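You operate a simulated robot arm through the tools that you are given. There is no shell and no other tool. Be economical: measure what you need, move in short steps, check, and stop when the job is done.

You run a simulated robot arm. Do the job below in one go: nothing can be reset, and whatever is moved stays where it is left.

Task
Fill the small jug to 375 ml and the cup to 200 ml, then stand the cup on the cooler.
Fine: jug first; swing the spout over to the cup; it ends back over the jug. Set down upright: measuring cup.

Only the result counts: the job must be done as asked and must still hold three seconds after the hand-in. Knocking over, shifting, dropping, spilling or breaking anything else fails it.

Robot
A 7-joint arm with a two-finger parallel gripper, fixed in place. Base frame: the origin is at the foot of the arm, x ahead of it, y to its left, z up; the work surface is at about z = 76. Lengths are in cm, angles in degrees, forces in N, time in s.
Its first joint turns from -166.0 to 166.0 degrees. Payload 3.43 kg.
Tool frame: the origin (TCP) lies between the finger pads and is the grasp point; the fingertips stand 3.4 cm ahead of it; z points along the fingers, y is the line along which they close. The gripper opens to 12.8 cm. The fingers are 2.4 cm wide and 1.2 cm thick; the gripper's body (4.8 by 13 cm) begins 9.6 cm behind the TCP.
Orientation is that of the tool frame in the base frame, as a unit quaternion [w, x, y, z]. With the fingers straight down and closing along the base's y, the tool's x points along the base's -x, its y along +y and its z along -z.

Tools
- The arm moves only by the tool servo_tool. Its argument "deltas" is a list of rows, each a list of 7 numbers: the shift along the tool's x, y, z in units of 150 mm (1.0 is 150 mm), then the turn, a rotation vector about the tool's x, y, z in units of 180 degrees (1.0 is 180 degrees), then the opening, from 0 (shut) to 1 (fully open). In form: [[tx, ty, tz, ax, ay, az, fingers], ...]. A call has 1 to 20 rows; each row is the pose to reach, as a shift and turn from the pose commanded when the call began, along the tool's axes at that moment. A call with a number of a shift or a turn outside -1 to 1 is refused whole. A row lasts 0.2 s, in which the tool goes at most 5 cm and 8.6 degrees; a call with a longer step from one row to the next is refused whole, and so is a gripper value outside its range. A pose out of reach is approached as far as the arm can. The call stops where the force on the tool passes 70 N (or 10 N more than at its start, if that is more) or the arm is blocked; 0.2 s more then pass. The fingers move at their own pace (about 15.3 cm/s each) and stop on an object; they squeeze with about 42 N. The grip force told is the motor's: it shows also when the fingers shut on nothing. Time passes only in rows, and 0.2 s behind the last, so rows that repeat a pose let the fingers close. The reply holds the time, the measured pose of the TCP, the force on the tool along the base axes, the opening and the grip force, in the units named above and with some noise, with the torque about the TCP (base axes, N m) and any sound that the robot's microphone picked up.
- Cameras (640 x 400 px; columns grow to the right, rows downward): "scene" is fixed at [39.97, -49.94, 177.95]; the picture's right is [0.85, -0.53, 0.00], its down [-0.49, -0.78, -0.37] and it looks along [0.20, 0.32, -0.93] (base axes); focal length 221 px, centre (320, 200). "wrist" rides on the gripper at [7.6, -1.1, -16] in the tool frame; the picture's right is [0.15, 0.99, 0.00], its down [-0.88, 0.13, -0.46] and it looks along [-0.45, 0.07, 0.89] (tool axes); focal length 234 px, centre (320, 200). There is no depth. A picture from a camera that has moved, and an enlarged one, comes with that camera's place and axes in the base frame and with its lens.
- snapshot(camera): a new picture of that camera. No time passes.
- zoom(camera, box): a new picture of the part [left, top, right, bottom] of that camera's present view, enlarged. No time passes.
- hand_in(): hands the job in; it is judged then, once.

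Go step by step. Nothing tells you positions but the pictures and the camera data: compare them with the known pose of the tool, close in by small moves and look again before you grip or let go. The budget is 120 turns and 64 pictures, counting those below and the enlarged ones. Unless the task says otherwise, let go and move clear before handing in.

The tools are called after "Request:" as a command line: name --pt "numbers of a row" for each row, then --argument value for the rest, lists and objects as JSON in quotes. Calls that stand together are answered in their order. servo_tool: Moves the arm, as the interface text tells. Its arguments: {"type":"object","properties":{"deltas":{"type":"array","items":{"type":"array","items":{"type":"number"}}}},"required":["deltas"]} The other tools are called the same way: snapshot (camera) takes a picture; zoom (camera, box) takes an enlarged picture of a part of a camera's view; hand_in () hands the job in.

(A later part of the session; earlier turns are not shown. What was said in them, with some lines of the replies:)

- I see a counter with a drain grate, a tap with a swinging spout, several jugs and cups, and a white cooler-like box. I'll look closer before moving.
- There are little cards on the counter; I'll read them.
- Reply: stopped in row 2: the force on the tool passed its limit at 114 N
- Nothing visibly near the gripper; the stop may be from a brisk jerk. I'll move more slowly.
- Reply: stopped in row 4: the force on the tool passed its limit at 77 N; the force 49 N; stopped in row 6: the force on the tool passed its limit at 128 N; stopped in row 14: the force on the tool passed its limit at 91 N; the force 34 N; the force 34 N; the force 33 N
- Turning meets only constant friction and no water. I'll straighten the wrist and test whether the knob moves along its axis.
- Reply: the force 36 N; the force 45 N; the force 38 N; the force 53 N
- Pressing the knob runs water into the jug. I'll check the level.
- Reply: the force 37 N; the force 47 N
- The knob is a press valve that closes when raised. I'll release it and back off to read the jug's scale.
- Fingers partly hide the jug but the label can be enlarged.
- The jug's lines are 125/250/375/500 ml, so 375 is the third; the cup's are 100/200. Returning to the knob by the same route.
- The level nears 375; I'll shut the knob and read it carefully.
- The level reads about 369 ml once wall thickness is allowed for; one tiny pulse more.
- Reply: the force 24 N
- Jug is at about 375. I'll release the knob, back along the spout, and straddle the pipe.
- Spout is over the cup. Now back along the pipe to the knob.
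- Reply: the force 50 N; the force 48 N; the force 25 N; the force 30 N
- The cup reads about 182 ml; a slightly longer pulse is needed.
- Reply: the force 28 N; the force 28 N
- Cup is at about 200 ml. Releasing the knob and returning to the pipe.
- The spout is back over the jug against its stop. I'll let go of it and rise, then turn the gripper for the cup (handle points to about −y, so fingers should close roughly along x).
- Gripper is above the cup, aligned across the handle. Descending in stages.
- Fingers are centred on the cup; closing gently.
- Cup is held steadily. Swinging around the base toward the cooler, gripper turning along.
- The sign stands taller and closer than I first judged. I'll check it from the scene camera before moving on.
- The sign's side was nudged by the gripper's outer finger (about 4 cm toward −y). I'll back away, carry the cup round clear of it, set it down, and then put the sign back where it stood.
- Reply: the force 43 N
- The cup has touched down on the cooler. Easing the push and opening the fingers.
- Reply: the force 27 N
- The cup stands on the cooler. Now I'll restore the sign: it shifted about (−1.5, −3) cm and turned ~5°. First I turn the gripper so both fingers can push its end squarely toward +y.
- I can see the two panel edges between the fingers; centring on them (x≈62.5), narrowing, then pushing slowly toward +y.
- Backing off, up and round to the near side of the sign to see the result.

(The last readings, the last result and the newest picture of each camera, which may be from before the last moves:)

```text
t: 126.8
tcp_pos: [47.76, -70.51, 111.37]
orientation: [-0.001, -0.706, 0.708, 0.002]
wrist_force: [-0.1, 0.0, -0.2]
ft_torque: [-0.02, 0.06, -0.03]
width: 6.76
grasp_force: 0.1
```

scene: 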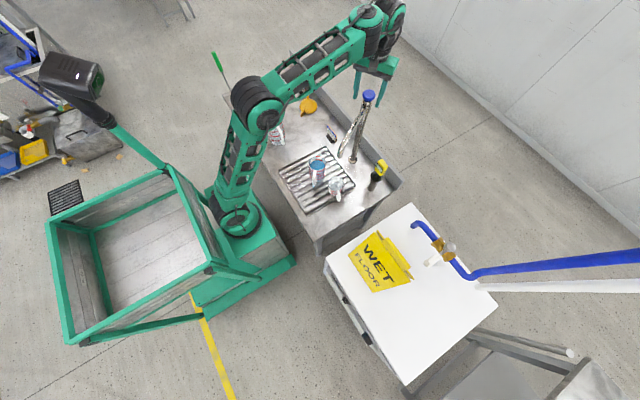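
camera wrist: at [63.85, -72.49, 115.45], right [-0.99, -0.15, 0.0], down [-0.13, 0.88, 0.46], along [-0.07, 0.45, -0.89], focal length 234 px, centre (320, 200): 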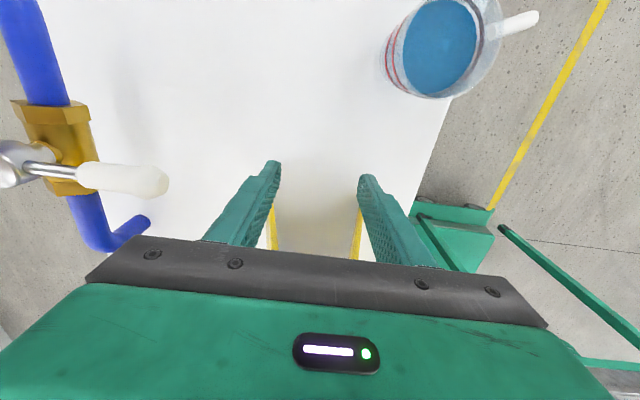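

Request:
servo_tool --pt "0 0.1 0 0 0 0.02 0.53" --pt "0 0.25 0 0 0 0.06 0.53" --pt "-0.05 0.4 0 0 0 0.1 0.6" --pt "-0.12 0.55 0 0 0 0.14 0.6" --pt "-0.2 0.65 0 0 0 0.18 0.7" --pt "-0.3 0.65 0 0 0 0.22 0.8" --pt "-0.42 0.65 0 0 0 0.26 0.8" --pt "-0.54 0.65 0 0 0 0.3 0.8" --pt "-0.66 0.65 0 0 0 0.34 0.8" --pt "-0.78 0.65 0 0 0 0.38 0.8" --pt "-0.9 0.65 0 0 0 0.42 0.8" --pt "-1 0.65 0 0 0 0.46 0.8" --pt "-1 0.65 0 0 0 0.5 0.8" --pt "-1 0.65 0 0 0 0.5 0.8"

Request:
snapshot --camera "scene"

```text
t: 129.8
tcp_pos: [37.81, -55.25, 111.53]
orientation: [-0.003, 0.001, 1.0, 0.0]
wrist_force: [0.0, -0.7, 0.3]
ft_torque: [-0.01, 0.0, 0.01]
width: 10.23
grasp_force: 0.2
```

```text
1 pictures are left
```

scene: 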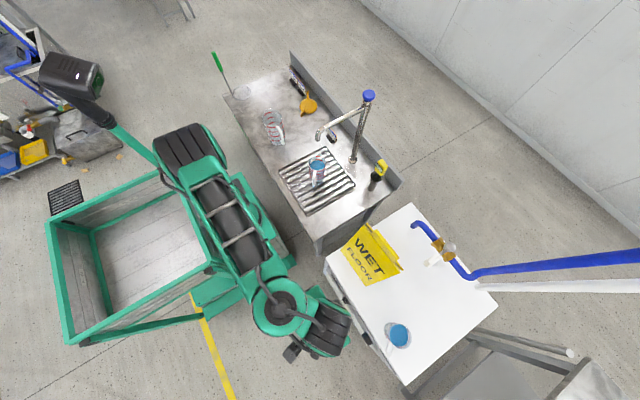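

The sign is upright but was over-pushed by about 3.6 cm in +y (and still about 1.2 cm short in x). I'll correct x with a low two-finger push on its near panel, then push it back in −y with closed fingers at the ridge.

Request:
servo_tool --pt "-0.05 0.05 0 0 0 0 0.8" --pt "-0.15 0.15 0 0 0 0 0.8" --pt "-0.28 0.28 0 0 0 0 0.8" --pt "-0.38 0.36 0.03 0 0 0 0.8" --pt "-0.413 0.38 0.12 0 0 0 0.8" --pt "-0.413 0.38 0.26 0 0 0 0.8" --pt "-0.413 0.38 0.42 0 0 0 0.8" --pt "-0.413 0.38 0.58 0 0 0 0.8" --pt "-0.413 0.38 0.74 0 0 0 0.8" --pt "-0.413 0.38 0.88 0 0 0 0.8" --pt "-0.413 0.38 0.97 0 0 0 0.8" --pt "-0.413 0.38 1 0 0 0 0.8"

Request:
servo_tool --pt "0 0 0.05 0 0 0 0.8" --pt "0 0 0.15 0 0 0 0.8" --pt "0 0 0.26 0 0 0 0.8" --pt "0 0 0.32 0 0 0 0.8" --pt "0 0 0.333 0 0 0 0.8" --pt "-0.05 0 0.333 0 0 0 0.8" --pt "-0.15 0 0.333 0 0 0 0.8" --pt "-0.28 0 0.333 0 0 0 0.8" --pt "-0.4 0 0.333 0 0 0 0.8" --pt "-0.48 0 0.333 0 0 0 0.8" --pt "-0.53 0 0.333 0 0 0 0.8" --pt "-0.55 0 0.333 0 0 0 0.8" --pt "-0.55 0 0.333 0 0 0 0.8"

```text
t: 132.4
tcp_pos: [43.98, -49.73, 96.48]
orientation: [-0.002, 0.0, 1.0, 0.001]
wrist_force: [0.4, -0.1, -0.6]
ft_torque: [-0.01, -0.01, 0.02]
width: 10.25
grasp_force: 0.0
```

```text
t: 135.2
tcp_pos: [52.26, -49.57, 91.48]
orientation: [-0.002, 0.0, 1.0, 0.001]
wrist_force: [0.1, 0.2, 0.1]
ft_torque: [0.03, -0.02, -0.02]
width: 10.27
grasp_force: 0.0
```

Now small steps in +x, watching the force for contact.

Request:
servo_tool --pt "-0.03 0 0 0 0 0 0.8" --pt "-0.06 0 0 0 0 0 0.8" --pt "-0.09 0 0 0 0 0 0.8" --pt "-0.12 0 0 0 0 0 0.8"

Request:
servo_tool --pt "-0.02 0 0 0 0 0 0.8" --pt "-0.04 0 0 0 0 0 0.8" --pt "-0.06 0 0 0 0 0 0.8"

Request:
servo_tool --pt "-0.02 0 0 0 0 0 0.8" --pt "-0.04 0 0 0 0 0 0.8"

```text
t: 136.2
tcp_pos: [54.07, -49.65, 91.44]
orientation: [-0.003, -0.001, 1.0, 0.001]
wrist_force: [-0.9, 0.3, 0.2]
ft_torque: [-0.01, -0.07, 0.03]
width: 10.25
grasp_force: 0.1
```

```text
t: 137.0
tcp_pos: [54.9, -49.73, 91.5]
orientation: [-0.002, 0.0, 1.0, 0.001]
wrist_force: [-1.8, -0.4, 0.9]
ft_torque: [0.04, -0.19, -0.02]
width: 10.26
grasp_force: 0.1
```

```text
t: 137.6
tcp_pos: [55.47, -49.78, 91.51]
orientation: [0.0, 0.0, 1.0, 0.001]
wrist_force: [-2.2, 0.4, 1.1]
ft_torque: [0.01, -0.16, 0.01]
width: 10.26
grasp_force: 0.1
```

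That moved it about 1.4 cm in x; backing off slowly, then up and around to the +y side.

Request:
servo_tool --pt "0.015 0 0 0 0 0 0.8" --pt "0.03 0 0 0 0 0 0.8" --pt "0.06 0 0 0 0 0 0.8" --pt "0.1 0 0 0 0 0 0.8" --pt "0.2 0 0 0 0 0 0.7" --pt "0.35 0 0 0 0 0 0.5" --pt "0.52 0 0 0 0 0 0.3" --pt "0.68 0 0 0 0 0 0.1" --pt "0.78 0 -0.05 0 0 0 0" --pt "0.8 0 -0.2 0 0 0 0" --pt "0.8 0 -0.4 0 0 0 0" --pt "0.8 0 -0.6 0 0 0 0" --pt "0.8 0 -0.8 0 0 0 0" --pt "0.8 0 -0.95 0 0 0 0" --pt "0.8 0 -1 0 0 0 0"

```text
t: 140.8
tcp_pos: [43.69, -49.48, 106.62]
orientation: [-0.001, -0.001, 1.0, 0.0]
wrist_force: [0.2, -0.3, 0.5]
ft_torque: [0.0, 0.01, 0.01]
width: 0.0
grasp_force: 33.0
```

Request:
servo_tool --pt "0 0.05 0 0 0 0 0" --pt "0 0.15 0 0 0 0 0" --pt "0 0.3 0 0 0 0 0" --pt "0 0.48 0 0 0 0 0" --pt "0 0.66 0 0 0 0 0" --pt "0 0.82 0 0 0 0 0" --pt "-0.05 0.95 0 0 0 0 0" --pt "-0.15 1 0 0 0 0 0" --pt "-0.3 1 0 0 0 0 0" --pt "-0.48 1 0 0 0 0 0" --pt "-0.66 1 0 0 0 0 0" --pt "-0.82 1 0 0 0 0 0" --pt "-0.95 1 0 0 0 0 0" --pt "-1 1 0 0 0 0 0"

Request:
servo_tool --pt "-0.05 0 0.01 0 0 0 0" --pt "-0.15 0 0.03 0 0 0 0" --pt "-0.28 0 0.05 0 0 0 0" --pt "-0.38 0 0.07 0 0 0 0" --pt "-0.44 -0.03 0.08 0 0 0 0" --pt "-0.455 -0.08 0.08 0 0 0 0" --pt "-0.455 -0.13 0.08 0 0 0 0" --pt "-0.455 -0.16 0.08 0 0 0 0" --pt "-0.455 -0.17 0.08 0 0 0 0"

```text
t: 143.8
tcp_pos: [58.53, -34.64, 106.44]
orientation: [-0.002, 0.0, 1.0, 0.001]
wrist_force: [-0.6, 0.9, 0.3]
ft_torque: [-0.02, 0.01, 0.01]
width: 0.0
grasp_force: 33.0
```

```text
t: 145.8
tcp_pos: [65.48, -37.14, 105.02]
orientation: [-0.003, 0.001, 1.0, 0.0]
wrist_force: [0.9, 0.2, 0.2]
ft_torque: [0.03, 0.03, -0.03]
width: 0.0
grasp_force: 33.0
```

Request:
servo_tool --pt "0 -0.03 0 0 0 0 0" --pt "0 -0.06 0 0 0 0 0" --pt "0 -0.09 0 0 0 0 0" --pt "0 -0.12 0 0 0 0 0"

Request:
servo_tool --pt "0 -0.02 0 0 0 0 0" --pt "0 -0.04 0 0 0 0 0" --pt "0 -0.06 0 0 0 0 0"

Request:
servo_tool --pt "0 -0.02 0 0 0 0 0" --pt "0 -0.04 0 0 0 0 0" --pt "0 -0.06 0 0 0 0 0"

```text
t: 146.8
tcp_pos: [65.35, -39.07, 105.38]
orientation: [-0.003, 0.0, 1.0, 0.001]
wrist_force: [0.5, 0.6, -0.9]
ft_torque: [-0.05, -0.03, -0.01]
width: 0.0
grasp_force: 33.1
```

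```text
t: 147.6
tcp_pos: [65.32, -39.94, 105.29]
orientation: [-0.002, 0.0, 1.0, 0.001]
wrist_force: [-0.1, 0.4, 0.8]
ft_torque: [-0.13, 0.04, 0.01]
width: 0.02
grasp_force: 33.2
```

```text
t: 148.4
tcp_pos: [65.44, -40.77, 105.28]
orientation: [-0.002, -0.001, 1.0, 0.0]
wrist_force: [-0.3, 1.0, 1.1]
ft_torque: [-0.13, 0.01, -0.03]
width: 0.0
grasp_force: 32.7
```

Request:
servo_tool --pt "0 -0.02 0 0 0 0 0" --pt "0 -0.04 0 0 0 0 0" --pt "0 -0.06 0 0 0 0 0" --pt "0 -0.08 0 0 0 0 0"

Request:
servo_tool --pt "0 -0.02 0 0 0 0 0" --pt "0 -0.04 0 0 0 0 0" --pt "0 -0.055 0 0 0 0 0"

```text
t: 149.4
tcp_pos: [65.41, -42.11, 105.32]
orientation: [-0.002, 0.0, 1.0, 0.0]
wrist_force: [-1.1, 0.6, 1.5]
ft_torque: [-0.08, 0.02, -0.04]
width: 0.0
grasp_force: 33.2
```

```text
t: 150.2
tcp_pos: [65.46, -42.76, 105.35]
orientation: [-0.002, 0.0, 1.0, 0.001]
wrist_force: [-0.2, 1.4, 0.5]
ft_torque: [-0.1, 0.02, 0.03]
width: 0.02
grasp_force: 32.6
```

Request:
servo_tool --pt "0 0.02 0 0 0 0 0" --pt "0 0.06 0 0 0 0 0" --pt "0 0.14 0 0 0 0 0" --pt "0 0.26 0 0 0 0 0" --pt "0 0.4 0 0 0 0 0" --pt "0.05 0.55 0 0 0 0 0" --pt "0.15 0.7 -0.05 0 0 0 0" --pt "0.27 0.84 -0.12 0 0 0 0" --pt "0.38 0.95 -0.2 0 0 0 0" --pt "0.45 1 -0.25 0 0 0 0" --pt "0.48 1 -0.27 0 0 0 0"

Request:
zoom --camera "scene" --box '[310, 180, 530, 390]'

```text
t: 152.6
tcp_pos: [58.22, -27.79, 109.46]
orientation: [-0.002, -0.001, 1.0, 0.001]
wrist_force: [0.5, 0.2, -0.6]
ft_torque: [-0.01, 0.04, 0.01]
width: 0.0
grasp_force: 33.2
```

```text
1.90 times, centred on (420, 285) of scene
camera zoom: at [39.97, -49.94, 177.95], right [0.85, -0.53, 0.0], down [-0.49, -0.78, -0.37], along [0.2, 0.32, -0.93], focal length 422 px, centre (130, 38)
```

zoom: 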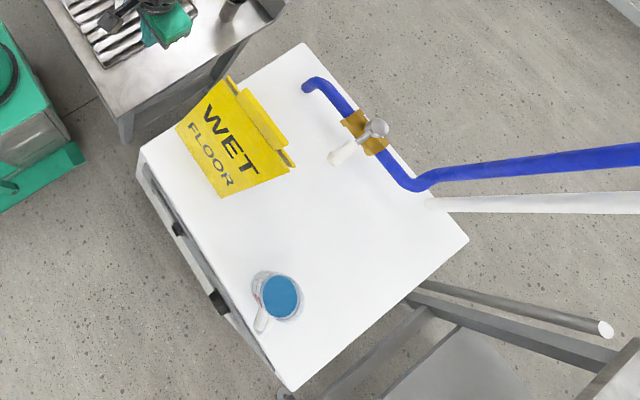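

No pictures remain. The sign's x and heading are right again, but it still stands about 3.5 cm too far in +y; the contact earlier came from the hand's flange at ridge height (about 5 cm ahead of the TCP). I'll repeat that push mirrored, toward −y, using force for contact.

Request:
servo_tool --pt "-0.03 0 0 0 0 0.02 0" --pt "-0.08 0 0 0 0 0.06 0" --pt "-0.15 0 0 0 0 0.1 0" --pt "-0.22 0 0 0 0 0.14 0" --pt "-0.28 0 0 0 0 0.18 0" --pt "-0.307 0 0.03 0 0 0.22 0" --pt "-0.307 0 0.1 0 0 0.26 0" --pt "-0.307 0 0.2 0 0 0.3 0" --pt "-0.307 0 0.32 0 0 0.34 0" --pt "-0.307 0 0.44 0 0 0.38 0" --pt "-0.307 0 0.55 0 0 0.42 0" --pt "-0.307 0 0.63 0 0 0.46 0" --pt "-0.307 0 0.665 0 0 0.5 0" --pt "-0.307 0 0.665 0 0 0.5 0"

```text
t: 155.6
tcp_pos: [62.78, -27.83, 99.43]
orientation: [-0.001, 0.707, 0.707, -0.001]
wrist_force: [0.2, 0.6, 0.7]
ft_torque: [-0.05, 0.02, 0.0]
width: 0.04
grasp_force: 33.1
```

Request:
servo_tool --pt "-0.03 0 0 0 0 0 0" --pt "-0.1 0 0 0 0 0 0" --pt "-0.2 0 0 0 0 0 0" --pt "-0.28 0 0 0 0 0 0" --pt "-0.34 0 0 0 0 0 0" --pt "-0.38 0 0 0 0 0 0" --pt "-0.4 0 0 0 0 0 0" --pt "-0.4 0 0 0 0 0 0"

Request:
servo_tool --pt "-0.02 0 0 0 0 0 0" --pt "-0.04 0 0 0 0 0 0" --pt "-0.06 0 0 0 0 0 0"

Request:
servo_tool --pt "-0.02 0 0 0 0 0 0" --pt "-0.04 0 0 0 0 0 0" --pt "-0.06 0 0 0 0 0 0"

Request:
servo_tool --pt "-0.02 0 0 0 0 0 0" --pt "-0.04 0 0 0 0 0 0" --pt "-0.06 0 0 0 0 0 0"

```text
t: 157.4
tcp_pos: [62.75, -33.83, 99.4]
orientation: [-0.001, 0.707, 0.707, -0.001]
wrist_force: [-0.4, -0.3, -0.1]
ft_torque: [0.03, -0.01, -0.01]
width: 0.01
grasp_force: 33.1
```

```text
t: 158.2
tcp_pos: [62.62, -34.81, 99.29]
orientation: [-0.002, 0.707, 0.708, -0.002]
wrist_force: [0.3, -0.5, 0.5]
ft_torque: [-0.01, -0.03, 0.01]
width: 0.0
grasp_force: 33.0
```

```text
t: 159.0
tcp_pos: [62.76, -35.7, 99.43]
orientation: [-0.002, 0.707, 0.707, -0.001]
wrist_force: [0.1, -0.9, -0.4]
ft_torque: [0.0, 0.0, -0.02]
width: 0.02
grasp_force: 32.4
```

```text
t: 159.8
tcp_pos: [62.76, -36.61, 99.33]
orientation: [-0.002, 0.707, 0.707, -0.001]
wrist_force: [-0.4, 0.2, -0.1]
ft_torque: [0.02, 0.01, 0.04]
width: 0.01
grasp_force: 33.0
```

Request:
servo_tool --pt "-0.02 0 0 0 0 0 0" --pt "-0.04 0 0 0 0 0 0"

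Request:
servo_tool --pt "-0.02 0 0 0 0 0 0" --pt "-0.04 0 0 0 0 0 0"

Request:
servo_tool --pt "-0.02 0 0 0 0 0 0" --pt "-0.04 0 0 0 0 0 0"

Request:
servo_tool --pt "-0.02 0 0 0 0 0 0" --pt "-0.04 0 0 0 0 0 0"

```text
t: 160.4
tcp_pos: [62.87, -37.08, 99.24]
orientation: [-0.001, 0.708, 0.707, -0.001]
wrist_force: [0.4, 1.1, -0.5]
ft_torque: [-0.11, -0.02, -0.02]
width: 0.0
grasp_force: 33.3
```

```text
t: 161.0
tcp_pos: [62.84, -37.75, 99.34]
orientation: [-0.002, 0.707, 0.707, 0.0]
wrist_force: [-0.5, 0.8, 0.6]
ft_torque: [-0.21, -0.01, -0.02]
width: 0.0
grasp_force: 32.8
```

```text
t: 161.6
tcp_pos: [62.76, -38.32, 99.34]
orientation: [-0.001, 0.707, 0.707, -0.001]
wrist_force: [0.1, 2.1, 0.2]
ft_torque: [-0.18, -0.05, 0.02]
width: 0.0
grasp_force: 33.2
```

```text
t: 162.2
tcp_pos: [62.59, -38.99, 99.26]
orientation: [-0.003, 0.707, 0.707, -0.001]
wrist_force: [0.2, 1.4, -0.1]
ft_torque: [-0.13, 0.03, -0.01]
width: 0.0
grasp_force: 33.1
```

Contact began at y ≈ −37.0 with a steady sliding force; pushing on to a total of 3.5 cm.

Request:
servo_tool --pt "-0.02 0 0 0 0 0 0" --pt "-0.04 0 0 0 0 0 0" --pt "-0.06 0 0 0 0 0 0"

Request:
servo_tool --pt "-0.015 0 0 0 0 0 0" --pt "-0.03 0 0 0 0 0 0" --pt "-0.037 0 0 0 0 0 0"

```text
t: 163.0
tcp_pos: [62.81, -39.81, 99.4]
orientation: [-0.002, 0.707, 0.707, -0.001]
wrist_force: [0.2, 1.4, 0.1]
ft_torque: [-0.17, -0.04, -0.04]
width: 0.01
grasp_force: 32.6
```

```text
t: 163.8
tcp_pos: [62.7, -40.33, 99.48]
orientation: [-0.002, 0.707, 0.707, 0.0]
wrist_force: [-0.2, 2.7, 0.7]
ft_torque: [-0.16, -0.04, -0.03]
width: 0.0
grasp_force: 33.1
```

Request:
servo_tool --pt "0.01 0 0 0 0 0 0" --pt "0.02 0 0 0 0 0 0" --pt "0.025 0 0 0 0 0 0"

Request:
servo_tool --pt "0.02 0 0 0 0 0 0" --pt "0.06 0 0 0 0 0 0" --pt "0.15 0 0 0 0 0 0" --pt "0.3 0 0 0 0 0 0" --pt "0.5 0 0 0 0 0 0" --pt "0.7 0 -0.05 0 0 0 0" --pt "0.85 0 -0.15 0 0 0 0" --pt "0.9 0 -0.3 0 0 0 0" --pt "0.9 0 -0.45 0 0 0 0" --pt "0.9 0 -0.5 0 0 0 0"

```text
t: 164.6
tcp_pos: [62.81, -40.01, 99.41]
orientation: [-0.002, 0.706, 0.708, -0.001]
wrist_force: [0.0, 0.3, -0.6]
ft_torque: [-0.03, 0.02, 0.0]
width: 0.0
grasp_force: 32.5
```

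```text
t: 166.8
tcp_pos: [62.69, -26.65, 106.99]
orientation: [-0.002, 0.707, 0.707, 0.0]
wrist_force: [-0.5, 0.3, 0.0]
ft_torque: [0.01, 0.0, -0.01]
width: 0.0
grasp_force: 33.0
```

The sign let go at once as I backed off, so it slid and did not tip. The arm is clear, so I'm handing in.

Request:
hand_in

```text
The job is handed in.
```

The small jug is filled to about 375 ml and the cup to about 200 ml. The cup stands upright on the cooler, the tap is shut and the spout is back over the jug. I read both levels from the camera pictures, so they could be off by several ml.

While carrying the cup I knocked the WET FLOOR sign on the cooler, shifting it about 4 cm. My first push back overshot. I then slid it to within roughly 1 cm of where it stood, but I had no pictures left to check that last push.
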